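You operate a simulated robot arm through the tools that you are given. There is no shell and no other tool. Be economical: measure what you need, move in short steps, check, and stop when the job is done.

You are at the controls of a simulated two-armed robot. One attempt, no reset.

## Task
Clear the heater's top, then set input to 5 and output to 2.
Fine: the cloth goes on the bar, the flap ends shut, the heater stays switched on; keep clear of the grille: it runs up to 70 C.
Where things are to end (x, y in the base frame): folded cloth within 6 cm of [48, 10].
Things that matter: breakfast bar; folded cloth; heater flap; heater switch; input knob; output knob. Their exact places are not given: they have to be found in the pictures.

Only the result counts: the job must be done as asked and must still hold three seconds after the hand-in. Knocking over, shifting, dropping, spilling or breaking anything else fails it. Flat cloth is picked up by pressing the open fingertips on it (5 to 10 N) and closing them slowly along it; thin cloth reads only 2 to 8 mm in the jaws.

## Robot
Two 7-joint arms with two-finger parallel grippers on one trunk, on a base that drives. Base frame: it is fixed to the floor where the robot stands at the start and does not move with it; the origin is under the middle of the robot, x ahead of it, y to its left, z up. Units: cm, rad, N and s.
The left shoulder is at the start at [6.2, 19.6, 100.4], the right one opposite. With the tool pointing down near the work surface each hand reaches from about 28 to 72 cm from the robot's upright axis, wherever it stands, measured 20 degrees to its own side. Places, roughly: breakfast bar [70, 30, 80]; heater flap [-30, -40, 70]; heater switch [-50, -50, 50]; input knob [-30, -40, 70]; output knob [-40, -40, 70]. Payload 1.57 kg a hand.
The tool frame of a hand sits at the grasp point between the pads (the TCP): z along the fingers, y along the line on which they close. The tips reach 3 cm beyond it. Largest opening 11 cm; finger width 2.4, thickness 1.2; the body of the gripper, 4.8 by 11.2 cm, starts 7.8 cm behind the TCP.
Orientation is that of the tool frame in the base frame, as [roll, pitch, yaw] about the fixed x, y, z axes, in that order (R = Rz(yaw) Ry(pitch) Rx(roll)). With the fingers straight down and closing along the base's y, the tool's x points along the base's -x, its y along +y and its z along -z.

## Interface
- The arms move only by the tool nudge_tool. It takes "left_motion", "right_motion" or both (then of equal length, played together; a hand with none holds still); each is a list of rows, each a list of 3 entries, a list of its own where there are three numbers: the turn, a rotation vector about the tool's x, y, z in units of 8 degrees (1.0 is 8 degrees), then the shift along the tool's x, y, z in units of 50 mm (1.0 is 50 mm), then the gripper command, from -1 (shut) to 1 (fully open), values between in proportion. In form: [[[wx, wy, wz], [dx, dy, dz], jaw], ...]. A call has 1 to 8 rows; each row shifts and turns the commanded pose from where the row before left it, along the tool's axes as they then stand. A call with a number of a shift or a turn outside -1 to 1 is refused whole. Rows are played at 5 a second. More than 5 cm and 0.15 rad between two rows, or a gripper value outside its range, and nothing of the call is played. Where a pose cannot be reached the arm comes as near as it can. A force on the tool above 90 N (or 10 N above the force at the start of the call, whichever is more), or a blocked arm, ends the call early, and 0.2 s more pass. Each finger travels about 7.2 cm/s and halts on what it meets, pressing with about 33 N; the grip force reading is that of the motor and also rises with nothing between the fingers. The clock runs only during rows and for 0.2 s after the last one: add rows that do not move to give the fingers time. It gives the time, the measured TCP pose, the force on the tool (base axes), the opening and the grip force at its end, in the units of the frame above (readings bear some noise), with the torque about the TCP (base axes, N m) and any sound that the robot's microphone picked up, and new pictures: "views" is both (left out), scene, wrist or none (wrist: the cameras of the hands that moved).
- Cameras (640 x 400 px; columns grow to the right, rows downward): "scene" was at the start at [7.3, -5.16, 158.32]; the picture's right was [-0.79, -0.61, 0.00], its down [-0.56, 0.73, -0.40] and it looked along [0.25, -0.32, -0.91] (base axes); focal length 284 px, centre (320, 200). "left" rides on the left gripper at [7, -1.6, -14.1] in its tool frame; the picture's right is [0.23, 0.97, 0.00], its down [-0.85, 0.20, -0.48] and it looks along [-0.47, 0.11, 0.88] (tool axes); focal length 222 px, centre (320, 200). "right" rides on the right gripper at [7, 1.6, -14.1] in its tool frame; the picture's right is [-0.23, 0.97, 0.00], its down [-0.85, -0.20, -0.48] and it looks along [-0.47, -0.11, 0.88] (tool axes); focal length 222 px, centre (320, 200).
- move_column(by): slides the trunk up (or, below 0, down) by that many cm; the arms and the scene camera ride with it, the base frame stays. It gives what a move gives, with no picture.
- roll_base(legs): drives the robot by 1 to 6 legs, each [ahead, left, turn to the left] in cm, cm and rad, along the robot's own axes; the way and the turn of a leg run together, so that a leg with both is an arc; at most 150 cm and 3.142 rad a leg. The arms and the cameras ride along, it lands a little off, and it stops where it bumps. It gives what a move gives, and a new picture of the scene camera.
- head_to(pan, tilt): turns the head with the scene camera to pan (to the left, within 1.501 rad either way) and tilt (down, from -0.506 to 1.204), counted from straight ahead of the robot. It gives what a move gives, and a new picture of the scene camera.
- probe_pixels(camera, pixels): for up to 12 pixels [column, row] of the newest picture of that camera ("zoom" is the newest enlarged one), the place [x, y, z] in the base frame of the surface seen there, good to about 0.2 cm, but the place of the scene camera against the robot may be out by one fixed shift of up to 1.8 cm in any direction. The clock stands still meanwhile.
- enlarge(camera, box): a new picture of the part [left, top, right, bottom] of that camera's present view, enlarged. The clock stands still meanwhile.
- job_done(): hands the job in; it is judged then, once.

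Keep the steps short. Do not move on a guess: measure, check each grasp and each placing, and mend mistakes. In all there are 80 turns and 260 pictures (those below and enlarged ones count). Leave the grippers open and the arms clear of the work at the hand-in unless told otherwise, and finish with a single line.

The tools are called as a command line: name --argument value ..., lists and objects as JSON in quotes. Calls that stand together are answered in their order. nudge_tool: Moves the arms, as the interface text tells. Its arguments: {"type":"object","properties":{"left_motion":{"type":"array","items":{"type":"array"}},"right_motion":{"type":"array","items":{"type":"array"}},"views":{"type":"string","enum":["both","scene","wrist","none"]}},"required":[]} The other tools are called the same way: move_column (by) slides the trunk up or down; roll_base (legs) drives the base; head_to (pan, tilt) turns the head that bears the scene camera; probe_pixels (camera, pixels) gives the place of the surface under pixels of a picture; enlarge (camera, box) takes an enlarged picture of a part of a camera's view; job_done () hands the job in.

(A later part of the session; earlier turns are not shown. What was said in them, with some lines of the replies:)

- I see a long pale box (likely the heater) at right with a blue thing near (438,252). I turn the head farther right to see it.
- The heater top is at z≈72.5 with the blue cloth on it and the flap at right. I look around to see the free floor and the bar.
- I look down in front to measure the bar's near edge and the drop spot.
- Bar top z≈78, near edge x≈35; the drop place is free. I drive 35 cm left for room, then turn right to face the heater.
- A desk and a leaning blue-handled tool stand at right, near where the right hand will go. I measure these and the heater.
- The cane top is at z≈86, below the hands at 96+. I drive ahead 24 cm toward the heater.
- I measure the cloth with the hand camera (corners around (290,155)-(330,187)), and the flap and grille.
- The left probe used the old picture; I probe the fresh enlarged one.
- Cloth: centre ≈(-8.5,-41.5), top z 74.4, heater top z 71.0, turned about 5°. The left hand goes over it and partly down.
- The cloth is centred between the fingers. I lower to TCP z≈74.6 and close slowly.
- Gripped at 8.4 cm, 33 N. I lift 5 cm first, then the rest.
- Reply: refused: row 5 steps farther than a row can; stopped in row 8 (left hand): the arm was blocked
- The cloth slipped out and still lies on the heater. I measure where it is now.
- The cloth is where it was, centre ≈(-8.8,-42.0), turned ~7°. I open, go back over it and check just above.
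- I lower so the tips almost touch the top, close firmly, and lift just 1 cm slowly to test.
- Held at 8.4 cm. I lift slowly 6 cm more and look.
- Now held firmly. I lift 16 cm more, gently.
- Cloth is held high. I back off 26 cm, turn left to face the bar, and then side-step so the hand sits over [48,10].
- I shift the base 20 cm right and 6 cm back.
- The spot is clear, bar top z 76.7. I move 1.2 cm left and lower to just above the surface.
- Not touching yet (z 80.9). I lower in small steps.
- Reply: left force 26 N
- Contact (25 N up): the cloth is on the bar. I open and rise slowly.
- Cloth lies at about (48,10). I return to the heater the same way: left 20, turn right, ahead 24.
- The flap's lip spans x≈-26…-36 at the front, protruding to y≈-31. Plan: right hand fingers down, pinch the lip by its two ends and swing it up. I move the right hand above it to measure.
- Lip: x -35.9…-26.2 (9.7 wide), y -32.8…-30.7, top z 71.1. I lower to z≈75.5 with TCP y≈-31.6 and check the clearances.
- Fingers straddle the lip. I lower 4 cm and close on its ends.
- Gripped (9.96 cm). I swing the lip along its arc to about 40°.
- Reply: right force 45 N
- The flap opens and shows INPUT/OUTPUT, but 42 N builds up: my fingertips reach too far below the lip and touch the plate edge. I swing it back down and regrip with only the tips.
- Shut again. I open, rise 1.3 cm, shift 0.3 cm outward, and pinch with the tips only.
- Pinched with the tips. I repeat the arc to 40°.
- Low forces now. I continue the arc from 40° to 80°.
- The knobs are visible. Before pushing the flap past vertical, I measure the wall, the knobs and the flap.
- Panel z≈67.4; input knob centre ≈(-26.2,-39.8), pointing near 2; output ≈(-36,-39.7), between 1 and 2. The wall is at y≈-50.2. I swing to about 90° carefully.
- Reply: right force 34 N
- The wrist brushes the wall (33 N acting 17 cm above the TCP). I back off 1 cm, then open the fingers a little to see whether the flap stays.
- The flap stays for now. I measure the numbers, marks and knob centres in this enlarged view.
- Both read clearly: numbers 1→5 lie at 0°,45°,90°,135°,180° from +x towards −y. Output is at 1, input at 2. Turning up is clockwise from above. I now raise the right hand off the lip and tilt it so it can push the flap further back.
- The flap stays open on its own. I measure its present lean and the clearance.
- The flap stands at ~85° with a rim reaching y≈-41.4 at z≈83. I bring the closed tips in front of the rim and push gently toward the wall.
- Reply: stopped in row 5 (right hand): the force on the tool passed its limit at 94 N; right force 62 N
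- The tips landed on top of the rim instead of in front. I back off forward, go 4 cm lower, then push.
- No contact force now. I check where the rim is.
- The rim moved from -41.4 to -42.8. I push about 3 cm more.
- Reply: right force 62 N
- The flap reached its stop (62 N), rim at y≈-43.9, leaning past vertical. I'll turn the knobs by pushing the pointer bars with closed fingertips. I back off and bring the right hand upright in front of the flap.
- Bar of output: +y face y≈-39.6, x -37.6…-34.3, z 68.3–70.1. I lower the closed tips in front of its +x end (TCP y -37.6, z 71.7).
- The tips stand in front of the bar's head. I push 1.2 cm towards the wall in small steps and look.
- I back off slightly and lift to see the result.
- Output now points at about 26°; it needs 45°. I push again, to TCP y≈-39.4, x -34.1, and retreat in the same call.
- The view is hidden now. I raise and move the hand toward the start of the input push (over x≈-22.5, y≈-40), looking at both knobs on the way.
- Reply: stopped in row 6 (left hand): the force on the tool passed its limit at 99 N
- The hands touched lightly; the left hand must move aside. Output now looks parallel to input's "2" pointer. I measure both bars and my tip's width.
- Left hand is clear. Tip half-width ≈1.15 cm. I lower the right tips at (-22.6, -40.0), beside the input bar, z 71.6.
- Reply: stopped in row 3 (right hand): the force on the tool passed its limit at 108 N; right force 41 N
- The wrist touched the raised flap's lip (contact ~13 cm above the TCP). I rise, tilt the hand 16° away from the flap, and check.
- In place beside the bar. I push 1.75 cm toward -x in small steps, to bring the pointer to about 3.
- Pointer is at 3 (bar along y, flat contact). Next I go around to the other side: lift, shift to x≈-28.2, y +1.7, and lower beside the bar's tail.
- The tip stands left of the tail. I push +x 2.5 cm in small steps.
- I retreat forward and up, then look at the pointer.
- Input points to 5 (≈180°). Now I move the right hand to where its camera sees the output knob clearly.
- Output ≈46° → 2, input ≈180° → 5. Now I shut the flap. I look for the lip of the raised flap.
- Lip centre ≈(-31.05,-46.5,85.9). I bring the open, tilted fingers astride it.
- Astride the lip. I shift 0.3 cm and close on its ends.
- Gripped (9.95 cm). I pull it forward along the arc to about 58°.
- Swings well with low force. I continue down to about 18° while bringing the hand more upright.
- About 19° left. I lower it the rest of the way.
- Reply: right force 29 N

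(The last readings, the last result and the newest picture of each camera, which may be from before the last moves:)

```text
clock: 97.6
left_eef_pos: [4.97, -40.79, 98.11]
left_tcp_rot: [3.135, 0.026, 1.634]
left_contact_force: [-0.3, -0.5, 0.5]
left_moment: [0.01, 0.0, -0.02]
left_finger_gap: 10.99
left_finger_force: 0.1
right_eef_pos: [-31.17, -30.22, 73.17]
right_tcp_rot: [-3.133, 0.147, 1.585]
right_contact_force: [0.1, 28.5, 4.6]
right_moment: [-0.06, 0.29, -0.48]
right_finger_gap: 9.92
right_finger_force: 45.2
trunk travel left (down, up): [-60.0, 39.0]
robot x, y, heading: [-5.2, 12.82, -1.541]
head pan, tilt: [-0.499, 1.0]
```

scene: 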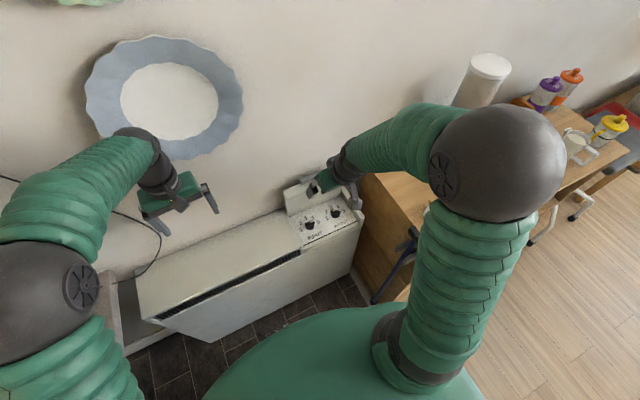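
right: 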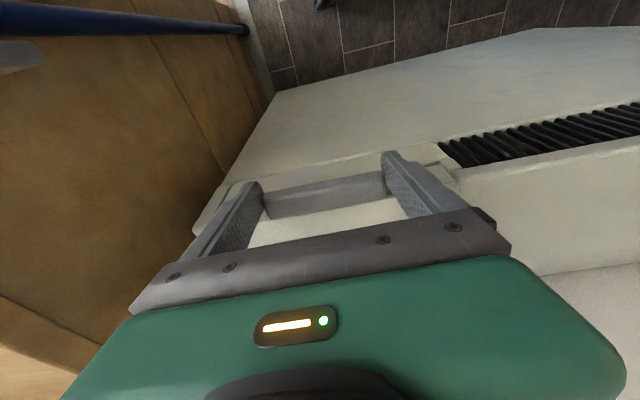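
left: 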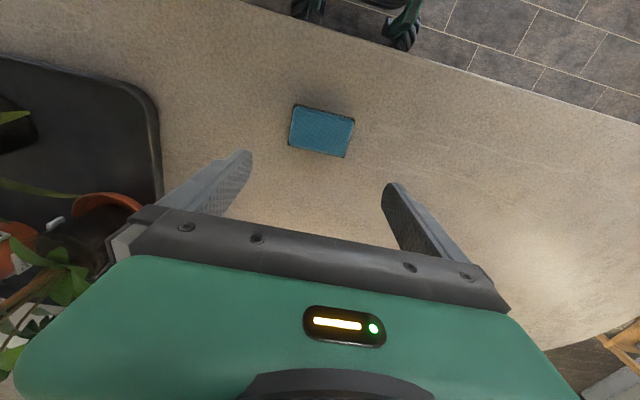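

Nearly/fully shut. I open, wait, and rise to check.

nudge_tool --right_motion '[[[0, 0, 0], [0, 0, 0], 0.8], [[0, 0, 0], [0, 0, 0], 1], [[0, 0, 0], [0, 0, 0], 1], [[0, 0, 0], [0, 0, -0.5], 1], [[0, 0, 0], [0, 0, -0.9], 1], [[0, 0, 0], [0, 0, -0.9], 1], [[0, 0, 0], [0, 0, -0.9], -1], [[0, 0, 0], [0, 0, 0], -1]]' --views "wrist"

enlarge --camera "right" --box '[200, 60, 440, 210]'

probe_pixels --camera "right" --pixels '[[300, 145], [345, 135], [270, 165], [380, 150], [300, 175], [430, 150], [395, 145]]'

```text
clock: 99.4
left_eef_pos: [4.95, -41.19, 97.82]
left_tcp_rot: [3.134, 0.025, 1.633]
left_contact_force: [0.2, 0.1, -0.7]
left_moment: [0.02, -0.02, -0.01]
left_finger_gap: 11.03
left_finger_force: 0.0
right_eef_pos: [-31.05, -28.14, 88.77]
right_tcp_rot: [-3.132, 0.152, 1.585]
right_contact_force: [0.6, 0.0, -0.5]
right_moment: [0.02, -0.03, 0.0]
right_finger_gap: 2.66
right_finger_force: 0.1
trunk travel left (down, up): [-60.0, 39.0]
robot x, y, heading: [-5.05, 12.47, -1.54]
head pan, tilt: [-0.499, 1.0]
```

right: 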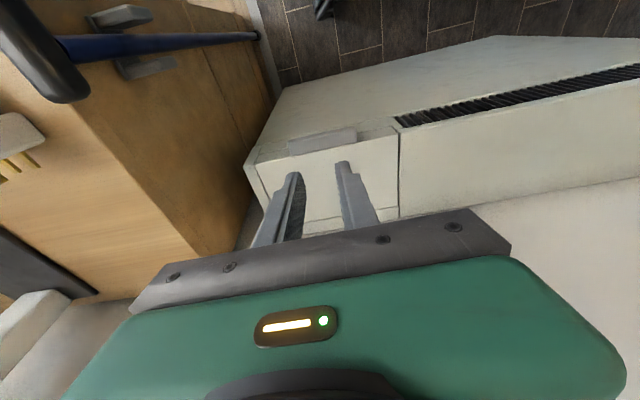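

```text
2.67 times, centred on (320, 135) of right
```

zoom: 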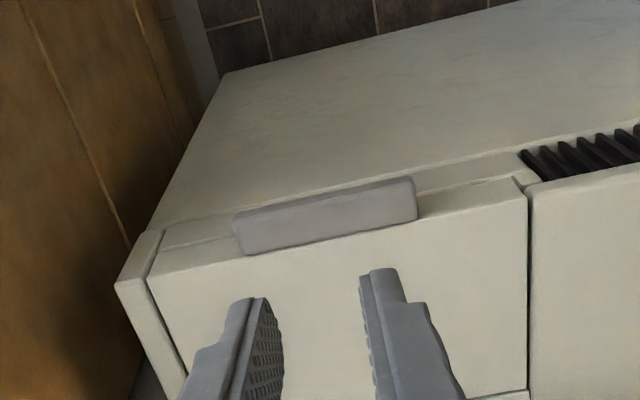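

```text
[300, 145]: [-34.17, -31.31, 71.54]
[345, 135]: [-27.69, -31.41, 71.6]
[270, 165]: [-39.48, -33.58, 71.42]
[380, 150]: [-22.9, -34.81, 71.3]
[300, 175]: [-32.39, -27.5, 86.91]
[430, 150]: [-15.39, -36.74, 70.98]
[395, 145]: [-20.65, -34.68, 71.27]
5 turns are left
```

The flap is about 0.4 cm short of shut (lip z 71.55 vs 71.1). I press it down with closed fingertips and rise again.

nudge_tool --right_motion '[[[0, 0, 0], [-0.153, 0, 0.72], -1], [[0, 0, 0], [-0.153, 0, 0.72], -1], [[0, 0, 0], [-0.153, 0, 0.72], -1], [[0, 0, 0], [-0.153, 0, 0.7], -1], [[0, 0, 0], [0, 0, 0.2], -1], [[0, 0, 0], [0, 0, 0.12], -1], [[0, 0, 0], [0, 0, -0.6], -1], [[0, 0, 0], [0, 0, -0.95], -1]]' --views "wrist"

probe_pixels --camera "right" --pixels '[[325, 155], [280, 165], [365, 150], [400, 165], [260, 190], [300, 160], [450, 165]]'

```text
clock: 101.2
left_eef_pos: [4.92, -40.58, 98.37]
left_tcp_rot: [3.133, 0.03, 1.634]
left_contact_force: [-0.5, 0.9, 0.6]
left_moment: [-0.01, 0.01, -0.01]
left_finger_gap: 10.99
left_finger_force: 0.1
right_eef_pos: [-31.05, -31.86, 81.64]
right_tcp_rot: [-3.132, 0.156, 1.585]
right_contact_force: [-0.4, 0.3, 0.5]
right_moment: [-0.04, 0.01, -0.01]
right_finger_gap: 0.0
right_finger_force: 21.0
trunk travel left (down, up): [-60.0, 39.0]
robot x, y, heading: [-4.79, 12.8, -1.54]
head pan, tilt: [-0.499, 1.0]
```

right: 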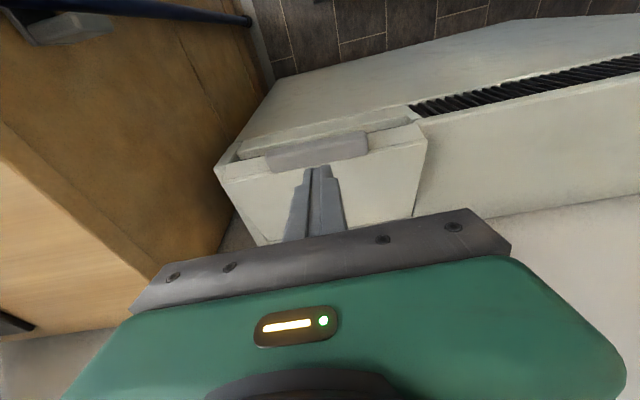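

```text
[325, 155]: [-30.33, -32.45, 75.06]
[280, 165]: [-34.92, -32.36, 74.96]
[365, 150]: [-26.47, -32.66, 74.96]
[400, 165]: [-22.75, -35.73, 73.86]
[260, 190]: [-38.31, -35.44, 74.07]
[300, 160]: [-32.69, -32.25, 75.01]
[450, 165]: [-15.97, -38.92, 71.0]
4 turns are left
```

The flap bounced up (lip z 75). I press it again more gently, hold, and release slowly.

nudge_tool --right_motion '[[[0, 0, 0], [-0.06, 0, 0.5], -1], [[0, 0, 0], [-0.025, 0, 0.5], -1], [[0, 0, 0], [0, 0, 0.3], -1], [[0, 0, 0], [0, 0, 0.17], -1], [[0, 0, 0], [0, 0, 0.08], -1], [[0, 0, 0], [0, 0, 0], -1], [[0, 0, 0], [0, 0, -0.05], -1], [[0, 0, 0], [0, 0, -0.08], -1]]' --views "wrist"

probe_pixels --camera "right" --pixels '[[280, 180], [360, 160], [400, 175], [260, 210], [300, 165], [270, 190], [450, 180]]'

```text
clock: 103.0
left_eef_pos: [4.88, -41.18, 97.82]
left_tcp_rot: [3.131, 0.023, 1.635]
left_contact_force: [0.7, -0.5, 0.7]
left_moment: [0.02, -0.05, 0.03]
left_finger_gap: 11.01
left_finger_force: 0.0
right_eef_pos: [-31.18, -34.22, 74.17]
right_tcp_rot: [-3.135, 0.15, 1.583]
right_contact_force: [0.3, 0.0, 0.5]
right_moment: [0.02, -0.01, -0.01]
right_finger_gap: 0.0
right_finger_force: 21.1
trunk travel left (down, up): [-60.0, 39.0]
robot x, y, heading: [-4.74, 12.48, -1.54]
head pan, tilt: [-0.499, 1.0]
```

right: 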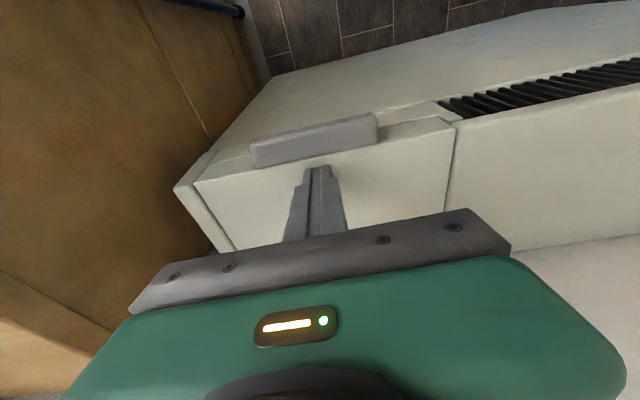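

```text
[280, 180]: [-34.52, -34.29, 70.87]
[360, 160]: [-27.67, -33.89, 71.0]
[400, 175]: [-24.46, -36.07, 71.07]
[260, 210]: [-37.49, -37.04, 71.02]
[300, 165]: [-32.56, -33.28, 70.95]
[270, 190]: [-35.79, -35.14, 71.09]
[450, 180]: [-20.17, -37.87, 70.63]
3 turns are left
```

The flap is flat (z 71.0): shut. I rise straight up slowly, open the gripper and check.

nudge_tool --right_motion '[[[0, 0, 0], [-0.02, 0, -0.1], -1], [[0, 0, 0], [-0.05, 0, -0.3], -1], [[0, 0, 0], [-0.1, 0, -0.7], -1], [[0, 0, 0], [-0.13, 0, -0.9], -1], [[0, 0, 0], [-0.13, 0, -0.9], 0], [[0, 0, 0], [-0.1, 0, -0.9], 1], [[0, 0, 0], [0, 0, 0], 1], [[0, 0, 0], [0, 0, 0], 1]]' --views "wrist"

probe_pixels --camera "right" --pixels '[[320, 130], [330, 140], [300, 145], [350, 150], [330, 160], [310, 180], [340, 120], [360, 180]]'

```text
clock: 104.8
left_eef_pos: [4.91, -41.14, 97.93]
left_tcp_rot: [3.133, 0.025, 1.634]
left_contact_force: [-0.2, 0.8, -1.0]
left_moment: [0.02, 0.0, -0.01]
left_finger_gap: 11.0
left_finger_force: 0.0
right_eef_pos: [-31.15, -33.83, 93.98]
right_tcp_rot: [-3.132, 0.154, 1.586]
right_contact_force: [0.3, 0.3, -0.2]
right_moment: [0.02, -0.03, 0.02]
right_finger_gap: 10.99
right_finger_force: 0.1
trunk travel left (down, up): [-60.0, 39.0]
robot x, y, heading: [-4.6, 12.92, -1.543]
head pan, tilt: [-0.499, 1.0]
```

right: 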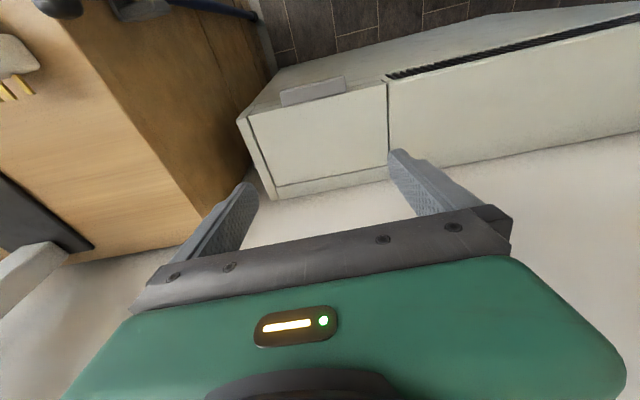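

```text
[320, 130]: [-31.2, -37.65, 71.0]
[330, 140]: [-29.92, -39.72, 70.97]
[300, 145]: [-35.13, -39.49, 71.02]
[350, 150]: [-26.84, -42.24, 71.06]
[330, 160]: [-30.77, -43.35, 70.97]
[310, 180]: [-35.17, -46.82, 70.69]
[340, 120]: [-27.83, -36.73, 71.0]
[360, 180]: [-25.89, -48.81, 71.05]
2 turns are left
```

The flap is flat at z 71.0, both grippers are open and clear. I hand in.

job_done

```text
The job is handed in.
```

The cloth is on the bar at about (48, 10), input reads 5 and output reads 2, the flap is shut, and I did not touch the heater switch or the grille.
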